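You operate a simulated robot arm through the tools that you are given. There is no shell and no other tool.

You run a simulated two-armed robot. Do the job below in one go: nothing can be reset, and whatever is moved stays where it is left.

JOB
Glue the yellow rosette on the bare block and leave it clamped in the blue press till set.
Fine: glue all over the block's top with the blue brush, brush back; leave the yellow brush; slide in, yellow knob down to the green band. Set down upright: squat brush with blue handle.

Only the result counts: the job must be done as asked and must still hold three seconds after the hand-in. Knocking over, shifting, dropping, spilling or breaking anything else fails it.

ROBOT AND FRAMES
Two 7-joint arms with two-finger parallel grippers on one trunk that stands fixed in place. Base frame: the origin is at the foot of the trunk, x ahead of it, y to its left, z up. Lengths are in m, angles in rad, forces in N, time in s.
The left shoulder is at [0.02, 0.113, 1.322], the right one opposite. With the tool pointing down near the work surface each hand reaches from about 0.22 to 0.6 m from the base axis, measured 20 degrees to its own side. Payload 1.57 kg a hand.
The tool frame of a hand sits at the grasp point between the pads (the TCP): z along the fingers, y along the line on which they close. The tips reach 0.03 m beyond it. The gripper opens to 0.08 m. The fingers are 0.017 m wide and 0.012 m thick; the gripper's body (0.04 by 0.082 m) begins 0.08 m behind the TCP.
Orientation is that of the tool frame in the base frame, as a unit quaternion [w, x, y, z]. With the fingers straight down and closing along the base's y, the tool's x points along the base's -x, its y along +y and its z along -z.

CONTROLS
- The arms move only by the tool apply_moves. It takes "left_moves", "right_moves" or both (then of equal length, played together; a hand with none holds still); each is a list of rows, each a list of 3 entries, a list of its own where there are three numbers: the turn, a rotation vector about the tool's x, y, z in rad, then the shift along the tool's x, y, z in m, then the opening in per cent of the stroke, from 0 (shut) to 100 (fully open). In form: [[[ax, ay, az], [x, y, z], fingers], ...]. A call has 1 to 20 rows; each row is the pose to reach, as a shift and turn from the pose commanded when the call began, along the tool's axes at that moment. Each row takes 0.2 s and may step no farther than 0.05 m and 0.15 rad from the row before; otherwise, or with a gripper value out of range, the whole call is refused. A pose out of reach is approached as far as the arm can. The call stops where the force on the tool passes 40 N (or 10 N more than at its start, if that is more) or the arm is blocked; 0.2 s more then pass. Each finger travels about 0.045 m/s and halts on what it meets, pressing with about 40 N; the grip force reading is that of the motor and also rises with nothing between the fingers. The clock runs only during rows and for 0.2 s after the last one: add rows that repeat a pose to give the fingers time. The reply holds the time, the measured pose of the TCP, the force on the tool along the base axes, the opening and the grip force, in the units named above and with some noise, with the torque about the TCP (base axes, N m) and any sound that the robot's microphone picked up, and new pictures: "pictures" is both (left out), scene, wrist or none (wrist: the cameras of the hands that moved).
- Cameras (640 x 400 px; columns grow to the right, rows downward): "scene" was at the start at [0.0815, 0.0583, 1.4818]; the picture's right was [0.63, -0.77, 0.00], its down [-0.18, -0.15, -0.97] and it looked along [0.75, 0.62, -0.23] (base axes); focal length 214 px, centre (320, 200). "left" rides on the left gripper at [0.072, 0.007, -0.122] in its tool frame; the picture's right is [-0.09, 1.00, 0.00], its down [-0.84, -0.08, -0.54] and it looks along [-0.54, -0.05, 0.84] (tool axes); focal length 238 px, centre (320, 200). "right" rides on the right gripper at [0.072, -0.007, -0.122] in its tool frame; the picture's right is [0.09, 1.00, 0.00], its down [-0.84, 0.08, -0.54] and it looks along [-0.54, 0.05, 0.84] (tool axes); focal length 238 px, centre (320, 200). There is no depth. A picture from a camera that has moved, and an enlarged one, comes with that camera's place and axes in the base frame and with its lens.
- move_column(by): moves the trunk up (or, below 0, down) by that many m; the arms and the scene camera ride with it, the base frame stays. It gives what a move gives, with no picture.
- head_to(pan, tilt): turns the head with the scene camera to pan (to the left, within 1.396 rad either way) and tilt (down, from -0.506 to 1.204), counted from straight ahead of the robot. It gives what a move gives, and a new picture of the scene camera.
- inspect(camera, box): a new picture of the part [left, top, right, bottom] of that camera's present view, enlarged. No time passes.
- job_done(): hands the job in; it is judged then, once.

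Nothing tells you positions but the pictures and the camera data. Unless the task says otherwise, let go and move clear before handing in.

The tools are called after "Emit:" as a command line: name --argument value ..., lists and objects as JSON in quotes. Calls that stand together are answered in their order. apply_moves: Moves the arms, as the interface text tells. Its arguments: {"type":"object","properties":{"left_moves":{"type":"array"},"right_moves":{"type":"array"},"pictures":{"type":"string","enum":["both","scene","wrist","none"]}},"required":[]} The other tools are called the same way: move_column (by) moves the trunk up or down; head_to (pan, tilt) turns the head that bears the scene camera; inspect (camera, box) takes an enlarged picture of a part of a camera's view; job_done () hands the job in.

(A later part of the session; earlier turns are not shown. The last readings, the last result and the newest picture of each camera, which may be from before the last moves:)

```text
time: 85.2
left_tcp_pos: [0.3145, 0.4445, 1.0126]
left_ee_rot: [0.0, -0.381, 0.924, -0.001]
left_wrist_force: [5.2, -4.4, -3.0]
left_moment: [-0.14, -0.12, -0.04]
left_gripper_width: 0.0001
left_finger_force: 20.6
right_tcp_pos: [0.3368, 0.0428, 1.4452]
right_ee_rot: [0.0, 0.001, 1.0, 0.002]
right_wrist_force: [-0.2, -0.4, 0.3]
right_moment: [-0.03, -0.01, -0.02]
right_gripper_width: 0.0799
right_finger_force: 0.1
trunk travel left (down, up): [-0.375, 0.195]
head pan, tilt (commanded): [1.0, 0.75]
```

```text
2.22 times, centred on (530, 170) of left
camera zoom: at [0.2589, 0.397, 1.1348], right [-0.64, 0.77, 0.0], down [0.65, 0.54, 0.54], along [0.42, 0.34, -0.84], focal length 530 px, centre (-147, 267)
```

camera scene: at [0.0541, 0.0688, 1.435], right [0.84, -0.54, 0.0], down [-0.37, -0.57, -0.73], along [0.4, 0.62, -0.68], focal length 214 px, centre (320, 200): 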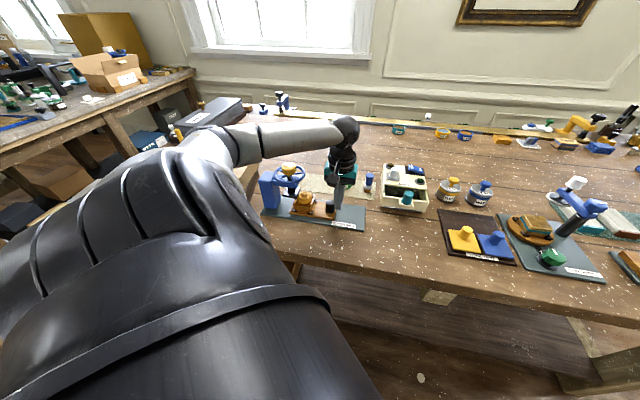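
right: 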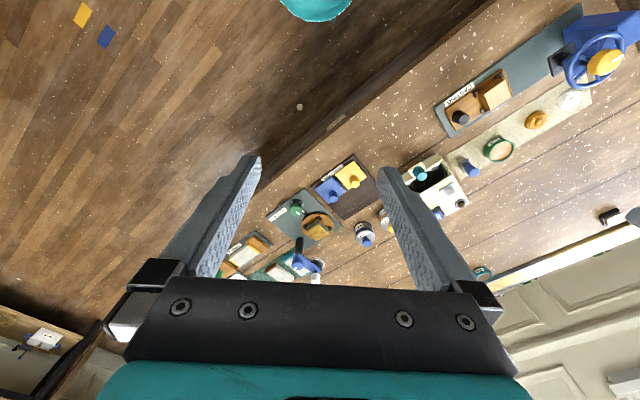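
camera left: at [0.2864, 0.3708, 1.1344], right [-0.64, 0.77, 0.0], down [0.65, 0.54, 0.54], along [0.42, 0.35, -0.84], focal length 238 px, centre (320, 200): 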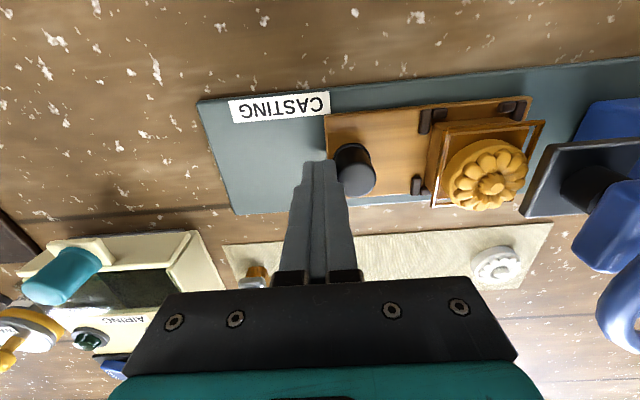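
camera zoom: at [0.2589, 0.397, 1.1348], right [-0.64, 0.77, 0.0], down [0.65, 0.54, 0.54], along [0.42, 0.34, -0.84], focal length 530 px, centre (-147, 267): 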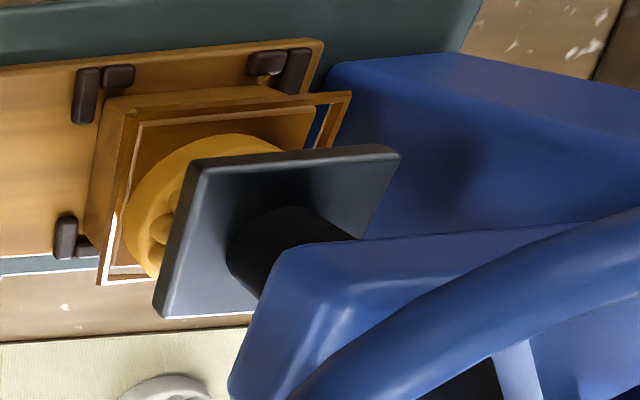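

Force rose to ~7 N: the sled seems to meet its stop. A bit more push to confirm.

Emit:
apply_moves --left_moves '[[[0, 0, 0], [0, 0.001, 0], 0], [[0, 0, 0], [0, 0.002, 0], 0], [[0, 0, 0], [0, 0.002, 0], 0]]' --pictures "none"

Emit:
inspect --camera "scene" --box '[260, 165, 340, 225]'

```text
time: 86.0
left_tcp_pos: [0.3146, 0.4448, 1.0136]
left_ee_rot: [0.001, -0.382, 0.924, -0.002]
left_wrist_force: [10.7, -14.1, -3.7]
left_moment: [-0.31, -0.26, -0.03]
left_gripper_width: 0.0
left_finger_force: 20.6
right_tcp_pos: [0.339, 0.0408, 1.4446]
right_ee_rot: [-0.001, 0.0, 1.0, 0.002]
right_wrist_force: [-0.4, 0.3, -0.4]
right_moment: [-0.03, 0.03, 0.02]
right_gripper_width: 0.0802
right_finger_force: 0.0
trunk travel left (down, up): [-0.375, 0.195]
head pan, tilt (commanded): [1.0, 0.75]
```

```text
6.67 times, centred on (300, 195) of scene
camera zoom: at [0.0559, 0.0673, 1.435], right [0.84, -0.54, 0.0], down [-0.37, -0.57, -0.73], along [0.39, 0.62, -0.68], focal length 1430 px, centre (453, 233)
```

zoom: 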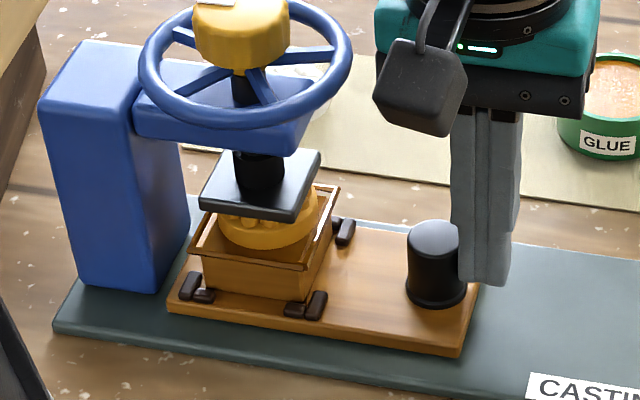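

That is the sled's stop (18 N). Backing off, rising, and going above the yellow knob.

Emit:
apply_moves --left_moves '[[[0, 0, 0], [0, -0.01, 0], 0], [[0, 0, 0], [0, -0.025, 0], 0], [[0, 0, 0], [0, -0.03, -0.045], 0], [[0, 0, 0], [0, -0.03, -0.09], 10], [[0, 0, 0], [0, -0.03, -0.135], 40], [[0, 0, 0], [0, -0.02, -0.17], 75], [[0, 0, 0], [0, 0.02, -0.17], 75], [[0, 0, 0], [0, 0.06, -0.17], 75], [[0, 0, 0], [0, 0.1, -0.17], 75], [[0, 0, 0], [0, 0.1, -0.17], 75]]' --pictures "both"

Emit:
inspect --camera "left" --box '[220, 100, 420, 250]'

Emit:
inspect --camera "scene" --box '[260, 150, 350, 225]'

```text
time: 88.2
left_tcp_pos: [0.2431, 0.5194, 1.1826]
left_ee_rot: [0.0, -0.383, 0.924, 0.0]
left_wrist_force: [0.8, -0.6, 0.0]
left_moment: [-0.02, 0.03, -0.01]
left_gripper_width: 0.0601
left_finger_force: 0.0
right_tcp_pos: [0.3366, 0.0439, 1.4451]
right_ee_rot: [0.0, 0.0, 1.0, 0.002]
right_wrist_force: [1.1, 0.2, -0.1]
right_moment: [0.0, 0.0, 0.04]
right_gripper_width: 0.0802
right_finger_force: 0.2
trunk travel left (down, up): [-0.375, 0.195]
head pan, tilt (commanded): [1.0, 0.75]
camera scene: at [0.0548, 0.0689, 1.435], right [0.84, -0.54, 0.0], down [-0.37, -0.57, -0.73], along [0.39, 0.62, -0.68], focal length 214 px, centre (320, 200)
camera left: at [0.1867, 0.4714, 1.3045], right [-0.64, 0.77, 0.0], down [0.65, 0.54, 0.54], along [0.42, 0.35, -0.84], focal length 238 px, centre (320, 200)
```

scene: 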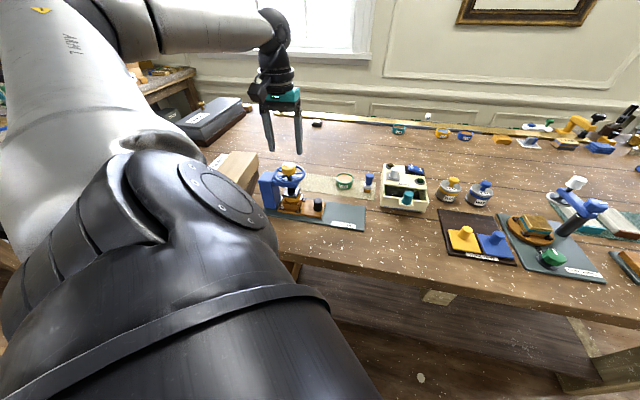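
left: 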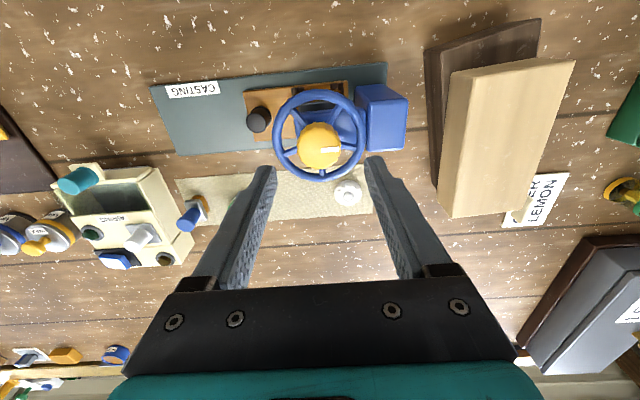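

```text
2.67 times, centred on (320, 175) of left
camera zoom: at [0.1867, 0.4714, 1.3045], right [-0.64, 0.77, 0.0], down [0.65, 0.54, 0.54], along [0.42, 0.35, -0.84], focal length 636 px, centre (320, 267)
```

zoom: 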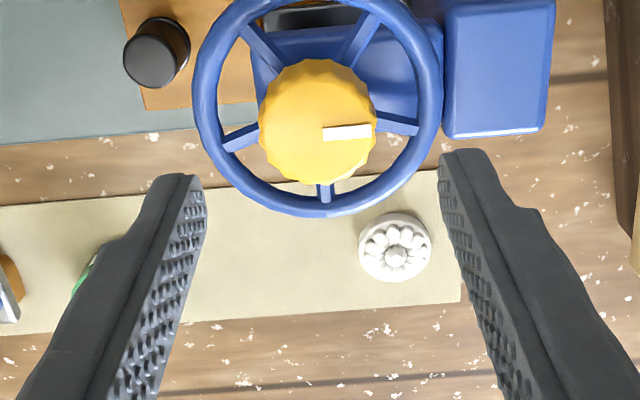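

```text
5.33 times, centred on (305, 188) of scene
camera zoom: at [0.0548, 0.0689, 1.435], right [0.84, -0.54, 0.0], down [-0.37, -0.57, -0.73], along [0.39, 0.62, -0.68], focal length 1144 px, centre (400, 267)
```

zoom: 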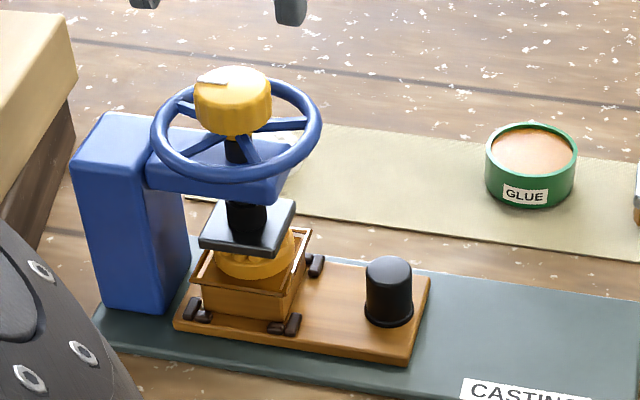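

Sled is home with the block under the platen. I'll pre-turn the hand counter-clockwise 0.9 rad to have range, then descend on the knob.

Emit:
apply_moves --left_moves '[[[0, 0, -0.15], [0.0026, -0.001, 0], 75], [[0, 0, -0.3], [0.0026, -0.001, 0], 75], [[0, 0, -0.45], [0.0026, -0.001, 0], 75], [[0, 0, -0.6], [0.0026, -0.001, 0], 75], [[0, 0, -0.75], [0.0026, -0.001, 0], 75], [[0, 0, -0.9], [0.0026, -0.001, 0], 75], [[0, 0, -0.9], [0.0026, -0.001, 0.03], 75], [[0, 0, -0.9], [0.0026, -0.001, 0.059], 75], [[0, 0, -0.9], [0.0026, -0.001, 0.059], 75]]' --pictures "both"

Emit:
inspect --camera "left" --box '[220, 100, 420, 250]'

Emit:
inspect --camera "scene" --box '[260, 150, 350, 225]'

```text
time: 90.2
left_tcp_pos: [0.2401, 0.5151, 1.1242]
left_ee_rot: [-0.001, 0.746, -0.665, 0.0]
left_wrist_force: [0.1, -1.1, -0.1]
left_moment: [0.0, 0.02, 0.01]
left_gripper_width: 0.0605
left_finger_force: 0.1
right_tcp_pos: [0.3367, 0.0422, 1.4448]
right_ee_rot: [0.001, 0.001, 1.0, 0.001]
right_wrist_force: [-0.6, 0.5, 0.0]
right_moment: [0.01, -0.03, 0.0]
right_gripper_width: 0.08
right_finger_force: 0.1
trunk travel left (down, up): [-0.375, 0.195]
head pan, tilt (commanded): [1.0, 0.75]
camera scene: at [0.0539, 0.0688, 1.4351], right [0.84, -0.54, 0.0], down [-0.37, -0.57, -0.73], along [0.4, 0.62, -0.68], focal length 214 px, centre (320, 200)
camera left: at [0.2419, 0.4417, 1.2468], right [-1.0, -0.02, 0.0], down [-0.02, 0.84, 0.54], along [-0.01, 0.54, -0.84], focal length 238 px, centre (320, 200)
```

scene: 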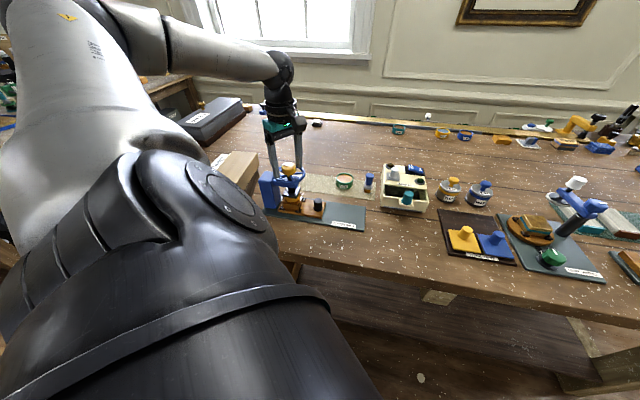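
left: 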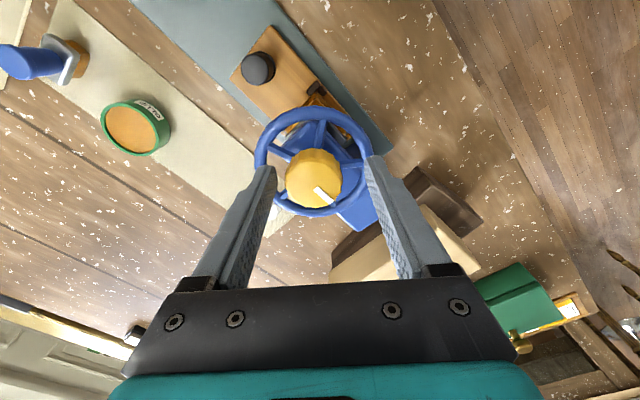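

```text
2.67 times, centred on (320, 175) of left
camera zoom: at [0.2419, 0.4417, 1.2468], right [-1.0, -0.02, 0.0], down [-0.02, 0.84, 0.54], along [-0.01, 0.54, -0.84], focal length 636 px, centre (320, 267)
```

zoom: 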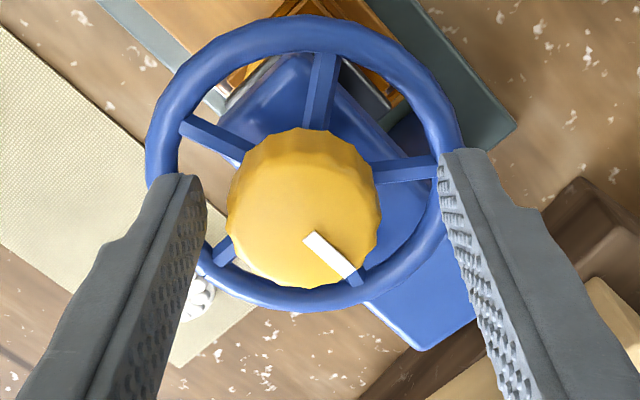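

```text
5.33 times, centred on (305, 188) of scene
camera zoom: at [0.0539, 0.0688, 1.4351], right [0.84, -0.54, 0.0], down [-0.37, -0.57, -0.73], along [0.4, 0.62, -0.68], focal length 1144 px, centre (400, 267)
```

zoom: 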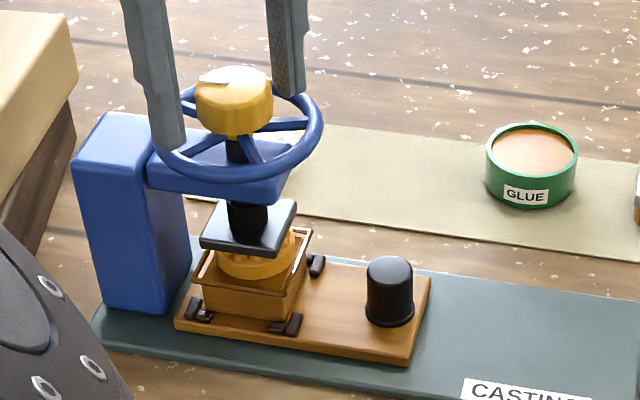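

Slightly off by 3 mm along the closing line; correcting, gripping, then turning clockwise by 0.9 rad to watch the effect.

Emit:
apply_moves --left_moves '[[[0, 0, 0], [0, -0.003, 0], 75], [[0, 0, 0], [0, -0.003, 0], 55], [[0, 0, 0], [0, -0.003, 0], 40], [[0, 0, 0], [0, -0.003, 0], 30], [[0, 0, 0], [0, -0.003, 0], 30]]' --pictures "none"

Emit:
apply_moves --left_moves '[[[0, 0, 0.15], [0, 0, 0], 30], [[0, 0, 0.3], [0, 0, 0], 30], [[0, 0, 0.45], [0, 0, 0], 30], [[0, 0, 0.6], [0, 0, 0], 30], [[0, 0, 0.75], [0, 0, 0], 30], [[0, 0, 0.9], [0, 0, 0], 30], [[0, 0, 0.9], [0, 0, 0], 30]]' --pictures "both"

Emit:
inspect --camera "left" --box '[220, 100, 420, 250]'

Emit:
inspect --camera "scene" --box '[260, 150, 350, 225]'

```text
time: 91.4
left_tcp_pos: [0.2449, 0.5174, 1.1238]
left_ee_rot: [0.0, 0.746, -0.666, 0.0]
left_wrist_force: [5.9, 1.8, 0.8]
left_moment: [0.02, 0.03, -0.08]
left_gripper_width: 0.0367
left_finger_force: 35.0
right_tcp_pos: [0.3379, 0.0421, 1.4453]
right_ee_rot: [0.0, 0.001, 1.0, 0.002]
right_wrist_force: [-0.5, -0.5, -0.2]
right_moment: [0.0, 0.01, -0.01]
right_gripper_width: 0.08
right_finger_force: 0.1
trunk travel left (down, up): [-0.375, 0.195]
head pan, tilt (commanded): [1.0, 0.75]
```

```text
time: 93.0
left_tcp_pos: [0.2419, 0.5172, 1.1236]
left_ee_rot: [-0.001, -0.383, 0.924, 0.0]
left_wrist_force: [-5.5, 5.6, -0.7]
left_moment: [0.33, -0.36, 0.0]
left_gripper_width: 0.0362
left_finger_force: 43.2
right_tcp_pos: [0.336, 0.0429, 1.4458]
right_ee_rot: [0.001, 0.001, 1.0, 0.001]
right_wrist_force: [-0.3, -0.1, -0.4]
right_moment: [-0.02, -0.01, -0.03]
right_gripper_width: 0.0801
right_finger_force: 0.1
trunk travel left (down, up): [-0.375, 0.195]
head pan, tilt (commanded): [1.0, 0.75]
camera scene: at [0.0531, 0.0699, 1.435], right [0.84, -0.54, 0.0], down [-0.37, -0.57, -0.73], along [0.4, 0.61, -0.68], focal length 214 px, centre (320, 200)
camera left: at [0.1867, 0.4697, 1.2453], right [-0.64, 0.77, 0.0], down [0.65, 0.54, 0.54], along [0.41, 0.35, -0.84], focal length 238 px, centre (320, 200)
```

scene: 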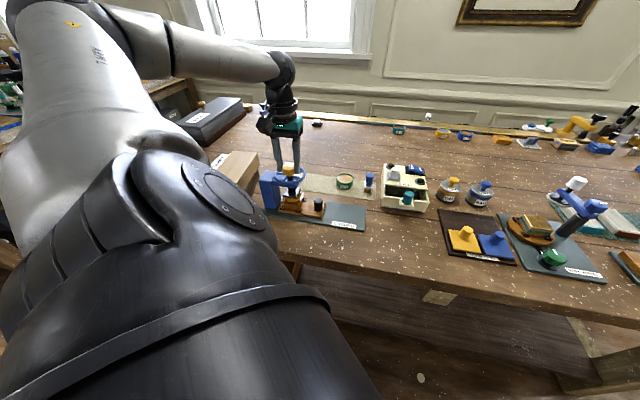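
left: 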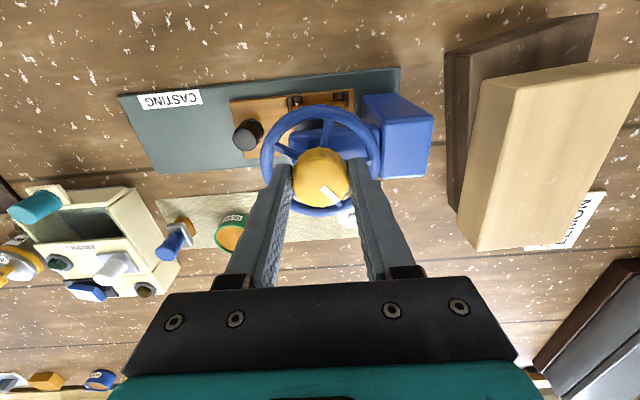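

```text
2.67 times, centred on (320, 175) of left
camera zoom: at [0.1867, 0.4697, 1.2453], right [-0.64, 0.77, 0.0], down [0.65, 0.54, 0.54], along [0.41, 0.35, -0.84], focal length 636 px, centre (320, 267)
```

zoom: 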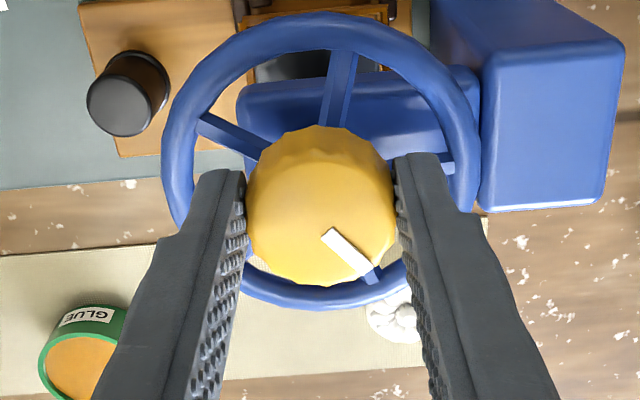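

```text
5.33 times, centred on (305, 188) of scene
camera zoom: at [0.0531, 0.0699, 1.435], right [0.84, -0.54, 0.0], down [-0.37, -0.57, -0.73], along [0.4, 0.61, -0.68], focal length 1144 px, centre (400, 267)
```

zoom: 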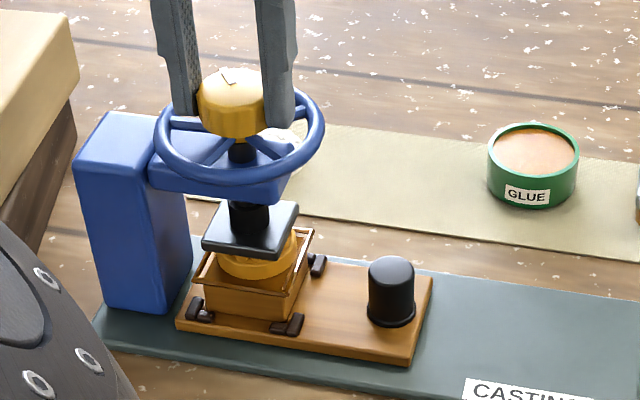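

The knob turns with the hand and the platen comes down slightly. Continuing clockwise another 0.9 rad.

Emit:
apply_moves --left_moves '[[[0, 0, 0.15], [0, 0, 0], 30], [[0, 0, 0.3], [0, 0, 0.0003], 30], [[0, 0, 0.45], [0, 0, 0.0005], 30], [[0, 0, 0.6], [0, 0, 0.0007], 30], [[0, 0, 0.75], [0, 0, 0.0009], 30], [[0, 0, 0.9], [0, 0, 0.001], 30], [[0, 0, 0.9], [0, 0, 0.001], 30]]' --pictures "both"

Emit:
inspect --camera "left" --box '[220, 100, 420, 250]'

Emit:
inspect --camera "scene" --box '[260, 150, 350, 225]'

```text
time: 94.6
left_tcp_pos: [0.2403, 0.5195, 1.1215]
left_ee_rot: [-0.002, 0.059, 0.998, 0.001]
left_wrist_force: [-14.0, 16.1, -4.6]
left_moment: [-0.07, 0.36, 0.06]
left_gripper_width: 0.0365
left_finger_force: 42.6
right_tcp_pos: [0.334, 0.0464, 1.4457]
right_ee_rot: [0.002, 0.001, 1.0, 0.0]
right_wrist_force: [-0.8, -0.3, 0.5]
right_moment: [0.0, 0.02, 0.02]
right_gripper_width: 0.08
right_finger_force: 0.0
trunk travel left (down, up): [-0.375, 0.195]
head pan, tilt (commanded): [1.0, 0.75]
camera scene: at [0.052, 0.0721, 1.4349], right [0.84, -0.54, 0.0], down [-0.37, -0.58, -0.73], along [0.4, 0.61, -0.68], focal length 214 px, centre (320, 200)
camera left: at [0.1707, 0.5332, 1.2439], right [0.21, 0.98, 0.0], down [0.82, -0.17, 0.54], along [0.53, -0.11, -0.84], focal length 238 px, centre (320, 200)
```

scene: 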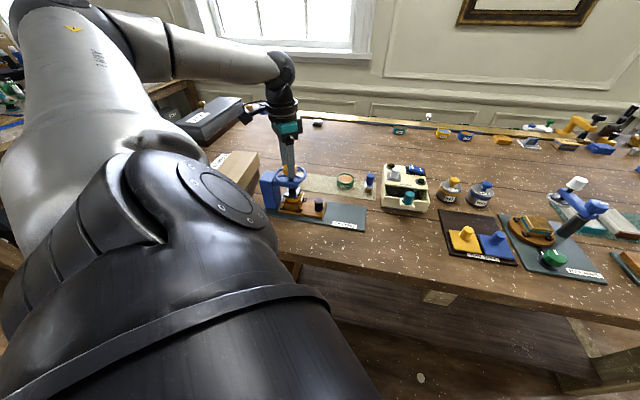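
left: 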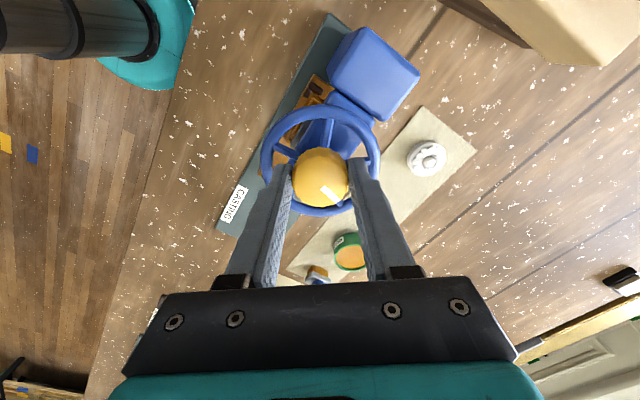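

```text
2.67 times, centred on (320, 175) of left
camera zoom: at [0.1707, 0.5332, 1.2439], right [0.21, 0.98, 0.0], down [0.82, -0.17, 0.54], along [0.53, -0.11, -0.84], focal length 636 px, centre (320, 267)
```

zoom: 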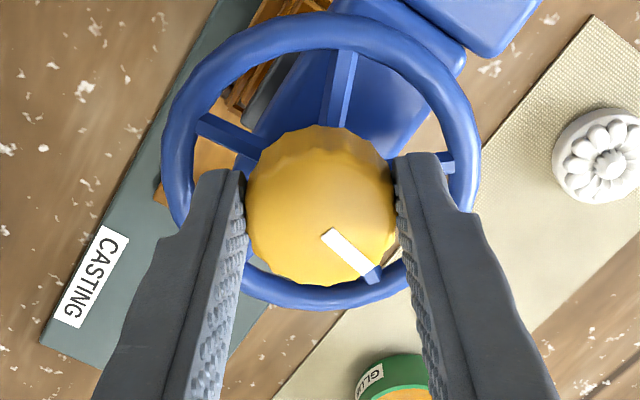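

```text
5.33 times, centred on (305, 188) of scene
camera zoom: at [0.052, 0.0721, 1.4349], right [0.84, -0.54, 0.0], down [-0.37, -0.58, -0.73], along [0.4, 0.61, -0.68], focal length 1144 px, centre (400, 267)
```

zoom: 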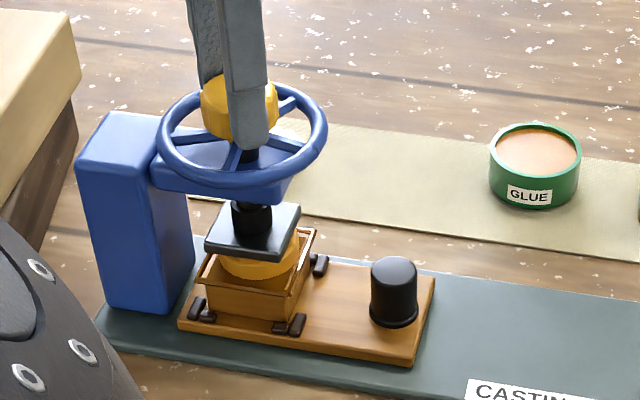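

Turned a further 0.9 rad, with side load because the grip was ~4 mm off the true axis (now known: about (0.2447, 0.5193)). I'll release, recentre and look at the press.

Emit:
apply_moves --left_moves '[[[0, 0, 0], [-0.0011, 0.0043, 0], 50], [[0, 0, 0], [-0.0011, 0.0043, 0], 65], [[0, 0, 0], [-0.0011, 0.0043, 0], 75], [[0, 0, 0], [-0.0011, 0.0043, -0.02], 75], [[0, 0, 0], [-0.0011, 0.0043, -0.05], 75], [[0, 0, 0], [-0.0011, 0.0043, -0.05], 75]]' --pictures "both"

Emit:
inspect --camera "left" --box '[220, 60, 440, 250]'

Emit:
inspect --camera "scene" --box '[260, 155, 330, 220]'

```text
time: 96.0
left_tcp_pos: [0.2454, 0.5212, 1.1724]
left_ee_rot: [0.0, 0.057, 0.998, 0.0]
left_wrist_force: [0.3, 0.3, -0.8]
left_moment: [0.01, 0.0, -0.03]
left_gripper_width: 0.0598
left_finger_force: 0.0
right_tcp_pos: [0.3364, 0.0432, 1.445]
right_ee_rot: [0.001, 0.001, 1.0, 0.001]
right_wrist_force: [0.5, 0.4, 0.4]
right_moment: [0.02, -0.02, -0.01]
right_gripper_width: 0.08
right_finger_force: 0.1
trunk travel left (down, up): [-0.375, 0.195]
head pan, tilt (commanded): [1.0, 0.75]
camera scene: at [0.0542, 0.0691, 1.435], right [0.84, -0.54, 0.0], down [-0.37, -0.57, -0.73], along [0.4, 0.62, -0.68], focal length 214 px, centre (320, 200)
camera left: at [0.175, 0.5342, 1.2952], right [0.21, 0.98, 0.0], down [0.82, -0.17, 0.54], along [0.53, -0.11, -0.84], focal length 238 px, centre (320, 200)
```

scene: 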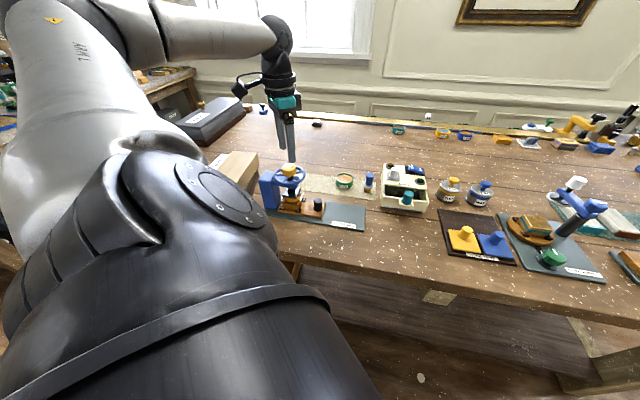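
left: 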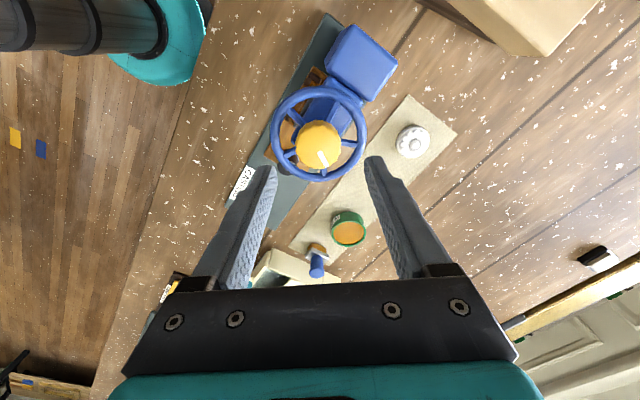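

```text
2.11 times, centred on (330, 155) of left
camera zoom: at [0.175, 0.5342, 1.2952], right [0.21, 0.98, 0.0], down [0.82, -0.17, 0.54], along [0.53, -0.11, -0.84], focal length 502 px, centre (299, 295)
```

zoom: 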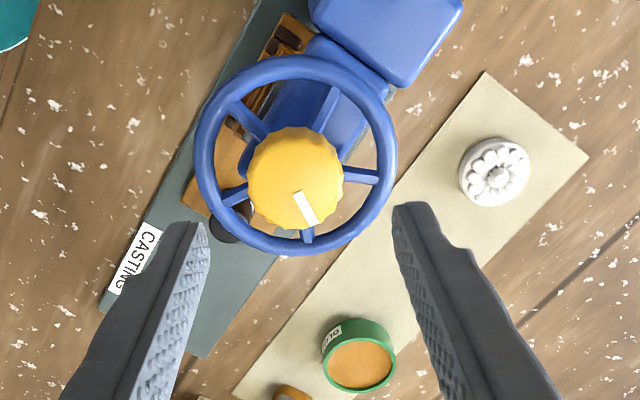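

```text
6.15 times, centred on (295, 188) of scene
camera zoom: at [0.0542, 0.0691, 1.435], right [0.84, -0.54, 0.0], down [-0.37, -0.57, -0.73], along [0.4, 0.62, -0.68], focal length 1320 px, centre (474, 277)
```

zoom: 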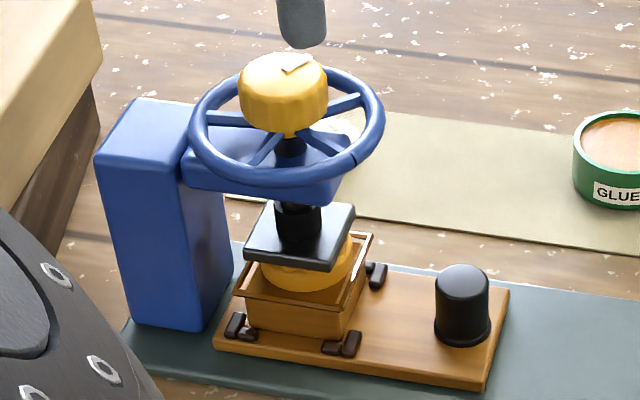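

Let me look closely at the gap between platen and rosette from the scene camera.

Emit:
inspect --camera "scene" --box '[278, 180, 314, 212]'

Emit:
inspect --camera "scene" --box '[262, 158, 310, 195]'

```text
12.50 times, centred on (296, 196) of scene
camera zoom: at [0.0542, 0.0691, 1.435], right [0.84, -0.54, 0.0], down [-0.37, -0.57, -0.73], along [0.4, 0.62, -0.68], focal length 2681 px, centre (620, 250)
```

zoom: 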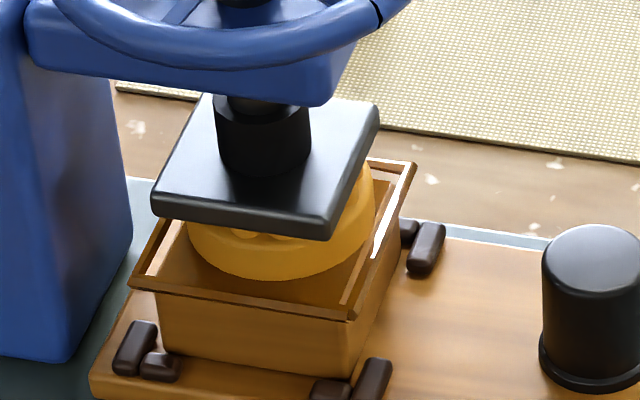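

```text
10.81 times, centred on (286, 176) of scene
camera zoom: at [0.0542, 0.0691, 1.435], right [0.84, -0.54, 0.0], down [-0.37, -0.57, -0.73], along [0.4, 0.62, -0.68], focal length 2319 px, centre (688, 454)
```

zoom: 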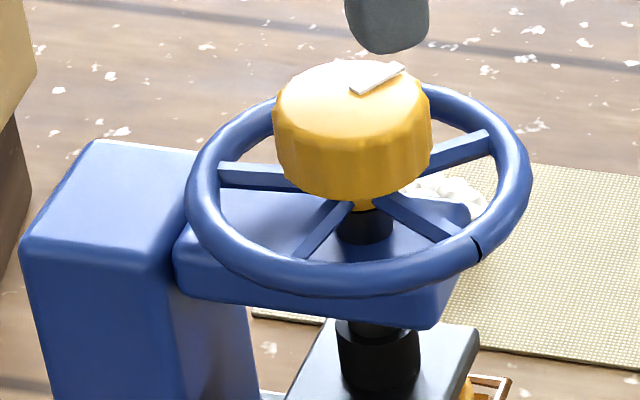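

No green band visible yet. I'll wind the hand back 1.8 rad in the air and take a fresh, centred grip on the knob.

Emit:
apply_moves --left_moves '[[[0, 0, -0.15], [0, 0, 0], 75], [[0, 0, -0.3], [0, 0, 0], 75], [[0, 0, -0.45], [0, 0, 0], 75], [[0, 0, -0.6], [0, 0, 0], 75], [[0, 0, -0.75], [0, 0, 0], 75], [[0, 0, -0.9], [0, 0, 0], 75], [[0, 0, -1.05], [0, 0, 0], 75], [[0, 0, -1.2], [0, 0, 0], 75], [[0, 0, -1.35], [0, 0, 0], 75], [[0, 0, -1.5], [0, 0, 0], 75], [[0, 0, -1.65], [0, 0, 0], 75], [[0, 0, -1.8], [0, 0, 0], 75], [[0, 0, -1.8], [0, 0, 0.025], 75], [[0, 0, -1.8], [0, 0, 0.051], 75], [[0, 0, -1.8], [0, 0, 0.051], 75]]' --pictures "wrist"

Emit:
inspect --camera "left" --box '[220, 100, 420, 250]'

```text
time: 99.2
left_tcp_pos: [0.2439, 0.5184, 1.1227]
left_ee_rot: [0.0, 0.747, -0.665, 0.0]
left_wrist_force: [0.2, -0.1, 0.0]
left_moment: [-0.03, 0.0, -0.03]
left_gripper_width: 0.06
left_finger_force: 0.0
right_tcp_pos: [0.3367, 0.043, 1.4447]
right_ee_rot: [0.001, 0.001, 1.0, 0.002]
right_wrist_force: [0.2, -0.4, -0.4]
right_moment: [0.01, 0.0, 0.0]
right_gripper_width: 0.08
right_finger_force: 0.1
trunk travel left (down, up): [-0.375, 0.195]
head pan, tilt (commanded): [1.0, 0.75]
camera left: at [0.2464, 0.4452, 1.2448], right [-1.0, -0.02, 0.0], down [-0.02, 0.84, 0.54], along [-0.01, 0.54, -0.84], focal length 238 px, centre (320, 200)
```

left: 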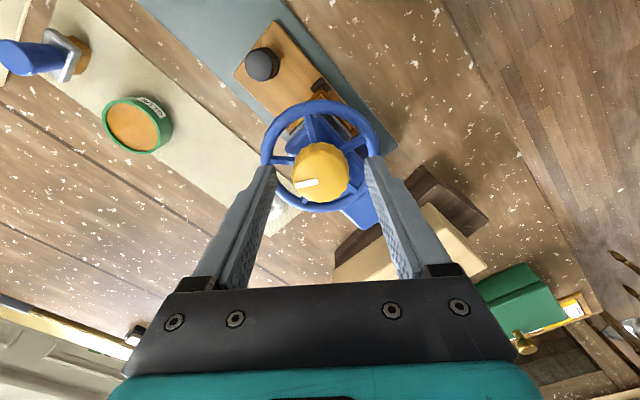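

```text
2.67 times, centred on (320, 175) of left
camera zoom: at [0.2464, 0.4452, 1.2448], right [-1.0, -0.02, 0.0], down [-0.02, 0.84, 0.54], along [-0.01, 0.54, -0.84], focal length 636 px, centre (320, 267)
```

zoom: 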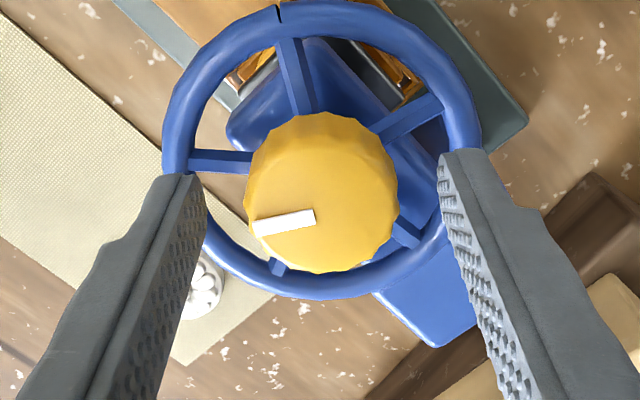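

Well centred now. Gripping and turning clockwise in stages, watching the torque.

Emit:
apply_moves --left_moves '[[[0, 0, 0], [0, 0, 0], 55], [[0, 0, 0], [0, 0, 0], 40], [[0, 0, 0], [0, 0, 0], 30], [[0, 0, 0], [0, 0, 0], 25], [[0, 0, 0.15], [0, 0, 0], 25], [[0, 0, 0.3], [0, 0, 0.0002], 25], [[0, 0, 0.45], [0, 0, 0.0004], 25], [[0, 0, 0.6], [0, 0, 0.0006], 25], [[0, 0, 0.6], [0, 0, 0.0006], 25]]' --pictures "none"

Emit:
inspect --camera "scene" --box '[278, 180, 314, 212]'

```text
time: 101.2
left_tcp_pos: [0.2435, 0.5185, 1.1217]
left_ee_rot: [0.0, -0.516, 0.856, 0.0]
left_wrist_force: [-5.4, -2.0, 2.2]
left_moment: [-0.29, -0.07, -0.01]
left_gripper_width: 0.0367
left_finger_force: 42.8
right_tcp_pos: [0.3346, 0.0421, 1.4451]
right_ee_rot: [0.002, 0.001, 1.0, 0.002]
right_wrist_force: [-0.3, 0.1, 0.1]
right_moment: [0.0, 0.0, 0.02]
right_gripper_width: 0.0799
right_finger_force: 0.0
trunk travel left (down, up): [-0.375, 0.195]
head pan, tilt (commanded): [1.0, 0.75]
```

```text
12.50 times, centred on (296, 196) of scene
camera zoom: at [0.0531, 0.0685, 1.4351], right [0.84, -0.54, 0.0], down [-0.37, -0.57, -0.73], along [0.4, 0.62, -0.68], focal length 2681 px, centre (620, 250)
```

zoom: 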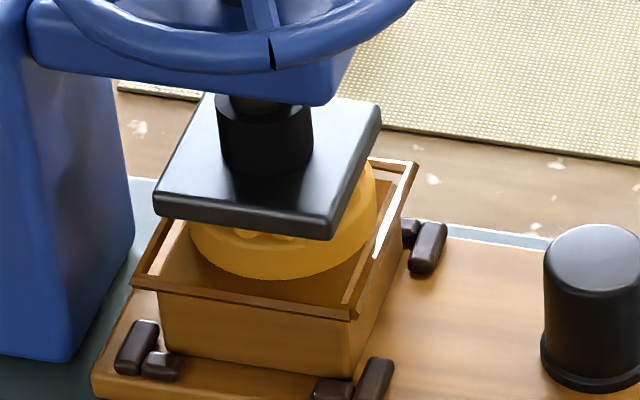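

Platen seems to have come down ~2.5 mm and may be touching. Before turning more I'll look for the green band carefully.

Emit:
inspect --camera "scene" --box '[256, 150, 320, 200]'

Emit:
inspect --camera "left" --box '[220, 60, 440, 250]'

```text
8.00 times, centred on (288, 175) of scene
camera zoom: at [0.0531, 0.0685, 1.4351], right [0.84, -0.54, 0.0], down [-0.37, -0.57, -0.73], along [0.4, 0.62, -0.68], focal length 1716 px, centre (576, 400)
```

zoom: 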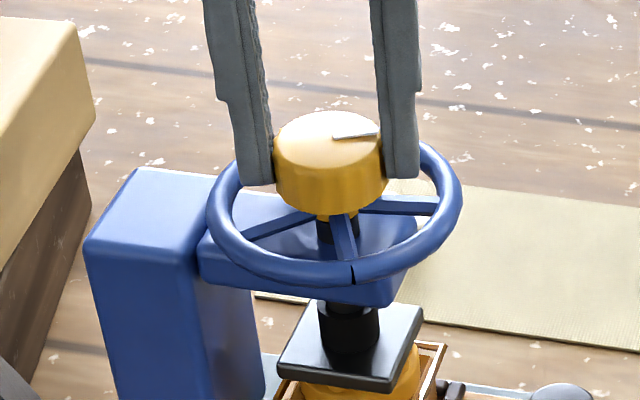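

```text
2.11 times, centred on (330, 155) of left
camera zoom: at [0.2045, 0.4572, 1.2437], right [-0.84, 0.55, 0.0], down [0.46, 0.7, 0.54], along [0.3, 0.45, -0.84], focal length 502 px, centre (299, 295)
```

zoom: 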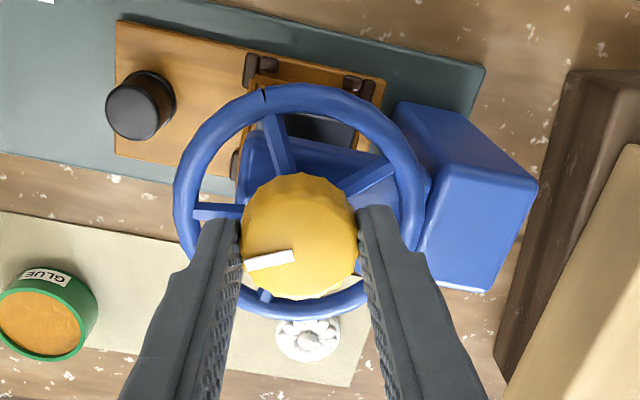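

Nothing green visible from here. I'll release, rise and look at the press from its other sides.

Emit:
apply_moves --left_moves '[[[0, 0, 0], [0, 0, 0], 50], [[0, 0, 0], [0, 0, 0], 75], [[0, 0, 0], [0, 0, -0.03], 75], [[0, 0, 0.1], [0, 0, -0.06], 75], [[0, 0, 0.25], [0, 0, -0.06], 75], [[0, 0, 0.4], [0, 0, -0.06], 75], [[0, 0, 0.55], [0, 0, -0.06], 75], [[0, 0, 0.7], [0, 0, -0.06], 75], [[0, 0, 0.85], [0, 0, -0.06], 75], [[0, 0, 1.0], [0, 0, -0.06], 75], [[0, 0, 1.15], [0, 0, -0.06], 75], [[0, 0, 1.3], [0, 0, -0.06], 75], [[0, 0, 1.45], [0, 0, -0.06], 75], [[0, 0, 1.6], [0, 0, -0.06], 75], [[0, 0, 1.75], [0, 0, -0.06], 75], [[0, 0, 1.87], [0, 0, -0.06], 75], [[0, 0, 1.87], [0, 0, -0.06], 75]]' --pictures "both"

Emit:
inspect --camera "left" --box '[220, 60, 440, 250]'

Emit:
inspect --camera "scene" --box '[262, 160, 326, 215]'

```text
time: 104.8
left_tcp_pos: [0.2458, 0.5198, 1.1796]
left_ee_rot: [0.0, 0.383, 0.924, 0.0]
left_wrist_force: [0.2, 0.5, 1.4]
left_moment: [0.04, -0.01, -0.03]
left_gripper_width: 0.0597
left_finger_force: 0.0
right_tcp_pos: [0.3368, 0.043, 1.4445]
right_ee_rot: [0.001, 0.001, 1.0, 0.002]
right_wrist_force: [-0.1, 0.4, 0.1]
right_moment: [-0.03, -0.01, 0.04]
right_gripper_width: 0.0803
right_finger_force: 0.0
trunk travel left (down, up): [-0.375, 0.195]
head pan, tilt (commanded): [1.0, 0.75]
camera scene: at [0.0541, 0.0689, 1.435], right [0.84, -0.54, 0.0], down [-0.37, -0.57, -0.73], along [0.4, 0.62, -0.68], focal length 214 px, centre (320, 200)
camera left: at [0.1999, 0.574, 1.3025], right [0.77, 0.64, 0.0], down [0.54, -0.65, 0.54], along [0.34, -0.42, -0.84], focal length 238 px, centre (320, 200)
```

scene: 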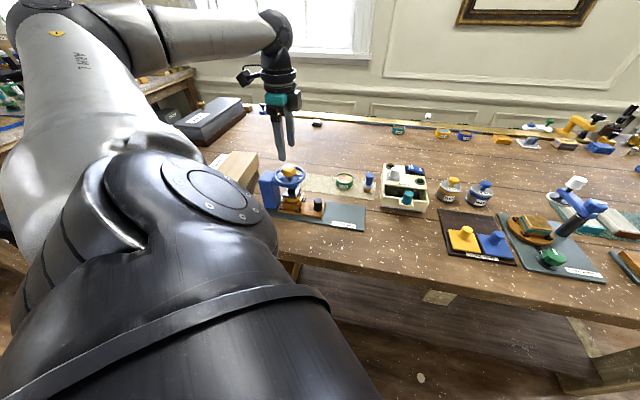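
left: 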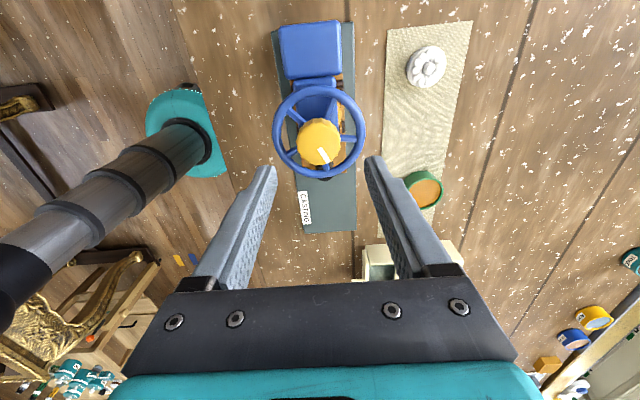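

```text
2.11 times, centred on (330, 155) of left
camera zoom: at [0.1999, 0.574, 1.3025], right [0.77, 0.64, 0.0], down [0.54, -0.65, 0.54], along [0.34, -0.42, -0.84], focal length 502 px, centre (299, 295)
```

zoom: 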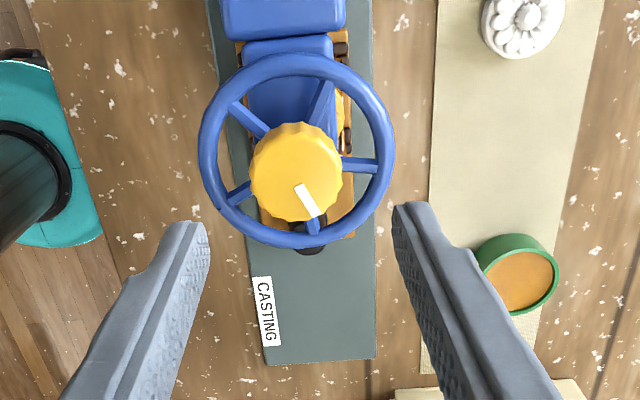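

```text
7.27 times, centred on (294, 188) of scene
camera zoom: at [0.0541, 0.0689, 1.435], right [0.84, -0.54, 0.0], down [-0.37, -0.57, -0.73], along [0.4, 0.62, -0.68], focal length 1560 px, centre (509, 291)
```

zoom: 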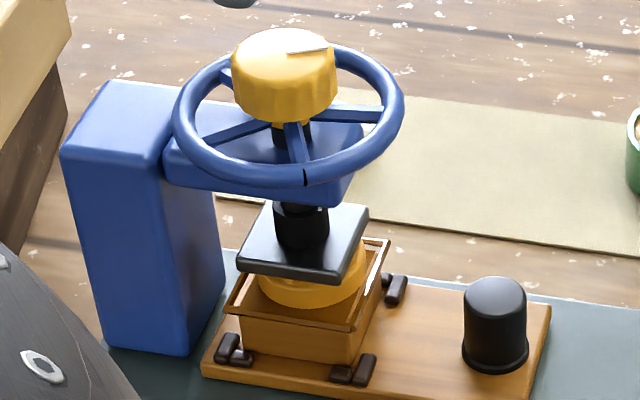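

Nothing green from this side on top. Moving outward to view the column's outer face.

Emit:
apply_moves --left_moves '[[[0, 0, 0], [0.04, 0, 0], 100], [[0, 0, 0], [0.08, 0, 0], 100], [[0, 0, 0], [0.12, 0.01, -0.01], 100], [[0, 0, 0], [0.12, 0.01, -0.01], 100]]' --pictures "wrist"

Emit:
inspect --camera "left" --box '[220, 100, 440, 290]'

```text
time: 105.8
left_tcp_pos: [0.1667, 0.6086, 1.1918]
left_ee_rot: [0.0, 0.383, 0.924, -0.001]
left_wrist_force: [0.7, -0.6, 0.8]
left_moment: [-0.01, -0.02, 0.02]
left_gripper_width: 0.0799
left_finger_force: 0.0
right_tcp_pos: [0.3352, 0.0416, 1.4442]
right_ee_rot: [0.001, 0.001, 1.0, 0.002]
right_wrist_force: [-0.4, -0.5, 0.2]
right_moment: [0.0, -0.02, 0.01]
right_gripper_width: 0.0799
right_finger_force: 0.1
trunk travel left (down, up): [-0.375, 0.195]
head pan, tilt (commanded): [1.0, 0.75]
camera left: at [0.1201, 0.6628, 1.3129], right [0.77, 0.64, 0.0], down [0.54, -0.65, 0.54], along [0.35, -0.42, -0.84], focal length 238 px, centre (320, 200)
```

left: 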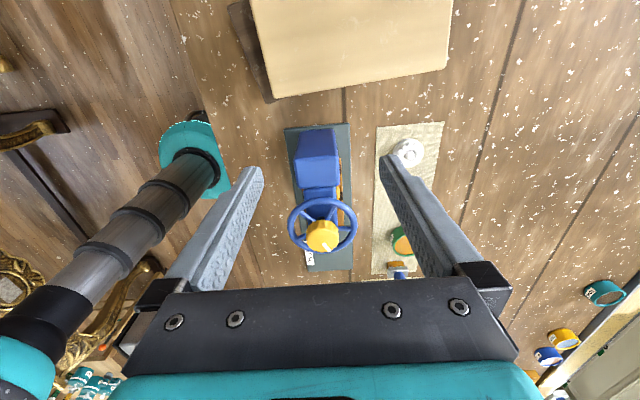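

```text
2.11 times, centred on (330, 195) of left
camera zoom: at [0.1201, 0.6628, 1.3129], right [0.77, 0.64, 0.0], down [0.54, -0.65, 0.54], along [0.35, -0.42, -0.84], focal length 502 px, centre (299, 210)
```

zoom: 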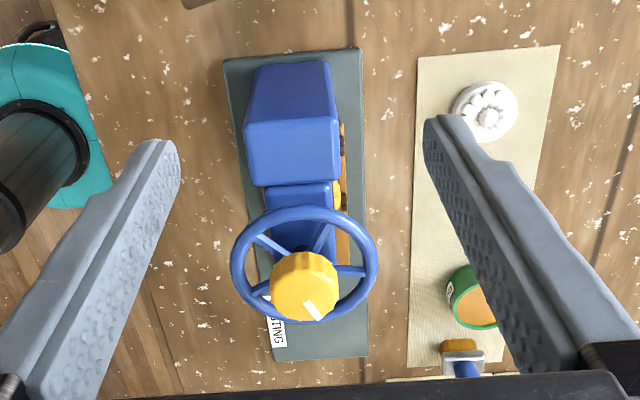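

The outer face is plain too. I'll shift over to look at the far side of the press.

Emit:
apply_moves --left_moves '[[[0, 0, 0], [-0.04, 0.03, 0], 100], [[0, 0, 0], [-0.08, 0.06, 0], 100], [[0, 0, 0], [-0.1, 0.085, 0], 100], [[0, 0, 0], [-0.1, 0.085, 0.03], 100], [[0, 0, 0], [-0.1, 0.085, 0.03], 100]]' --pictures "wrist"

Emit:
inspect --camera "left" --box '[60, 20, 320, 250]'

```text
time: 107.0
left_tcp_pos: [0.2995, 0.6015, 1.1592]
left_ee_rot: [0.0, 0.383, 0.924, 0.0]
left_wrist_force: [0.1, 0.1, 0.2]
left_moment: [-0.01, -0.01, -0.04]
left_gripper_width: 0.0801
left_finger_force: 0.0
right_tcp_pos: [0.3378, 0.0426, 1.4444]
right_ee_rot: [0.0, 0.001, 1.0, 0.002]
right_wrist_force: [0.2, 0.7, -0.3]
right_moment: [0.03, 0.02, 0.01]
right_gripper_width: 0.08
right_finger_force: 0.2
trunk travel left (down, up): [-0.375, 0.195]
head pan, tilt (commanded): [1.0, 0.75]
camera left: at [0.2536, 0.6548, 1.2807], right [0.77, 0.64, 0.0], down [0.54, -0.65, 0.54], along [0.35, -0.42, -0.84], focal length 238 px, centre (320, 200)
```

left: 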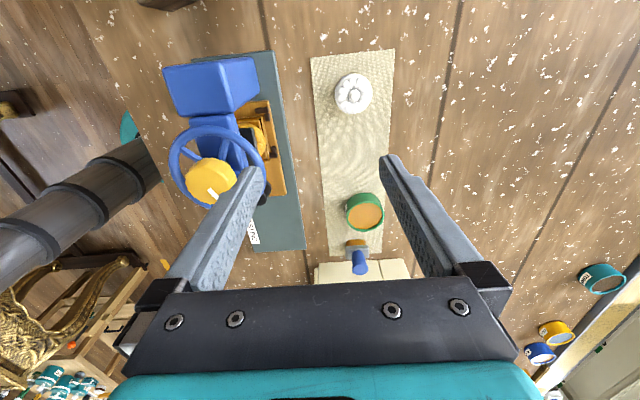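

```text
1.74 times, centred on (190, 135) of left
camera zoom: at [0.2536, 0.6548, 1.2807], right [0.77, 0.64, 0.0], down [0.54, -0.65, 0.54], along [0.35, -0.42, -0.84], focal length 414 px, centre (546, 313)
```

zoom: 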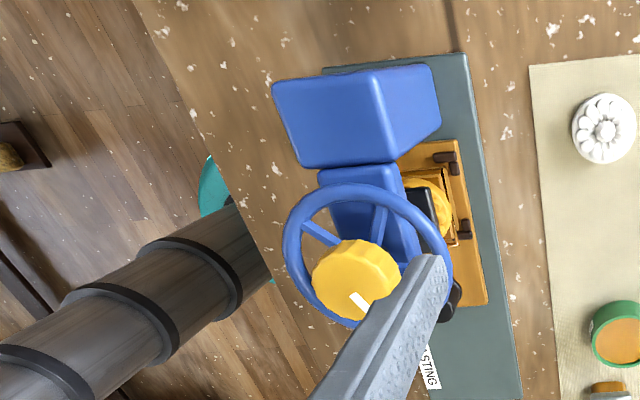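

The far face is plain as well, so the band must be on the spindle itself. I'll return to the near side for a level look at the spindle under the arm.

Emit:
apply_moves --left_moves '[[[0, 0, -0.1], [0, 0, -0.04], 100], [[0, 0, -0.25], [0, -0.02, -0.05], 100], [[0, 0, -0.4], [0, -0.05, -0.05], 100], [[0, 0, -0.55], [0, -0.085, -0.05], 100], [[0, 0, -0.7], [-0.01, -0.12, -0.05], 100], [[0, 0, -0.85], [-0.02, -0.15, -0.05], 100], [[0, 0, -1.0], [-0.03, -0.175, -0.05], 100], [[0, 0, -1.15], [-0.03, -0.195, -0.05], 100], [[0, 0, -1.3], [-0.03, -0.205, -0.04], 100], [[0, 0, -1.45], [-0.03, -0.205, -0.02], 100], [[0, 0, -1.57], [-0.03, -0.205, 0.0], 100], [[0, 0, -1.57], [-0.03, -0.205, 0.0], 100]]' --pictures "none"

```text
time: 109.6
left_tcp_pos: [0.1745, 0.4342, 1.1607]
left_ee_rot: [-0.001, -0.384, 0.924, -0.001]
left_wrist_force: [1.0, 0.7, -0.8]
left_moment: [0.02, -0.01, 0.0]
left_gripper_width: 0.0799
left_finger_force: 0.1
right_tcp_pos: [0.3368, 0.0434, 1.445]
right_ee_rot: [0.001, 0.001, 1.0, 0.002]
right_wrist_force: [0.3, -0.4, -0.1]
right_moment: [0.01, 0.02, -0.01]
right_gripper_width: 0.0799
right_finger_force: 0.2
trunk travel left (down, up): [-0.375, 0.195]
head pan, tilt (commanded): [1.0, 0.75]
```

Emit:
apply_moves --left_moves '[[[0, -0.13, 0], [0, 0, 0.035], 100], [[0, -0.26, 0], [0, 0, 0.07], 100], [[0, -0.39, 0], [0, 0, 0.1], 100], [[0, -0.5236, 0], [0, 0, 0.13], 100], [[0, -0.5236, 0], [0, 0, 0.13], 100]]' --pictures "wrist"

Emit:
inspect --camera "left" --box '[250, 170, 400, 285]'

Emit:
inspect --camera "left" --box '[295, 215, 375, 285]'

```text
time: 110.8
left_tcp_pos: [0.1736, 0.4376, 1.0309]
left_ee_rot: [0.239, -0.369, 0.893, 0.098]
left_wrist_force: [1.0, 0.1, 0.3]
left_moment: [-0.04, 0.02, 0.03]
left_gripper_width: 0.0801
left_finger_force: 0.0
left hand out of reach, approached as far as the arm can: row 4, 5
right_tcp_pos: [0.3359, 0.0435, 1.4456]
right_ee_rot: [0.001, 0.001, 1.0, 0.002]
right_wrist_force: [-0.5, -0.3, -0.1]
right_moment: [0.01, -0.03, 0.01]
right_gripper_width: 0.0802
right_finger_force: 0.1
trunk travel left (down, up): [-0.375, 0.195]
head pan, tilt (commanded): [1.0, 0.75]
camera left: at [0.0821, 0.353, 1.1003], right [-0.65, 0.76, 0.04], down [0.38, 0.27, 0.89], along [0.66, 0.59, -0.46], focal length 238 px, centre (320, 200)
```

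left: 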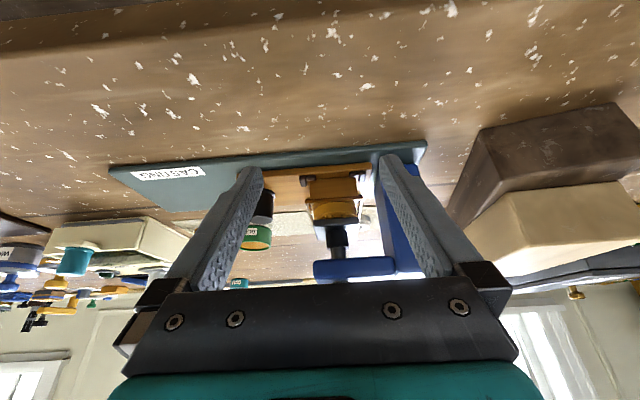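

```text
3.48 times, centred on (325, 228) of left
camera zoom: at [0.0821, 0.353, 1.1003], right [-0.65, 0.76, 0.04], down [0.38, 0.27, 0.89], along [0.66, 0.59, -0.46], focal length 829 px, centre (303, 104)
```

zoom: 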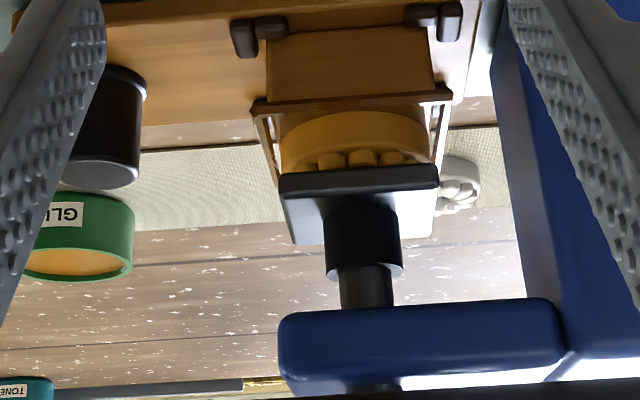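

```text
5.71 times, centred on (335, 250) of left
camera zoom: at [0.0821, 0.353, 1.1003], right [-0.65, 0.76, 0.04], down [0.38, 0.27, 0.89], along [0.66, 0.59, -0.46], focal length 1362 px, centre (234, -86)
```

zoom: 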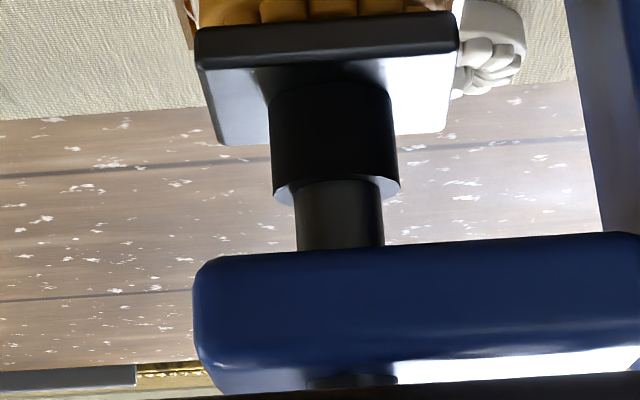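

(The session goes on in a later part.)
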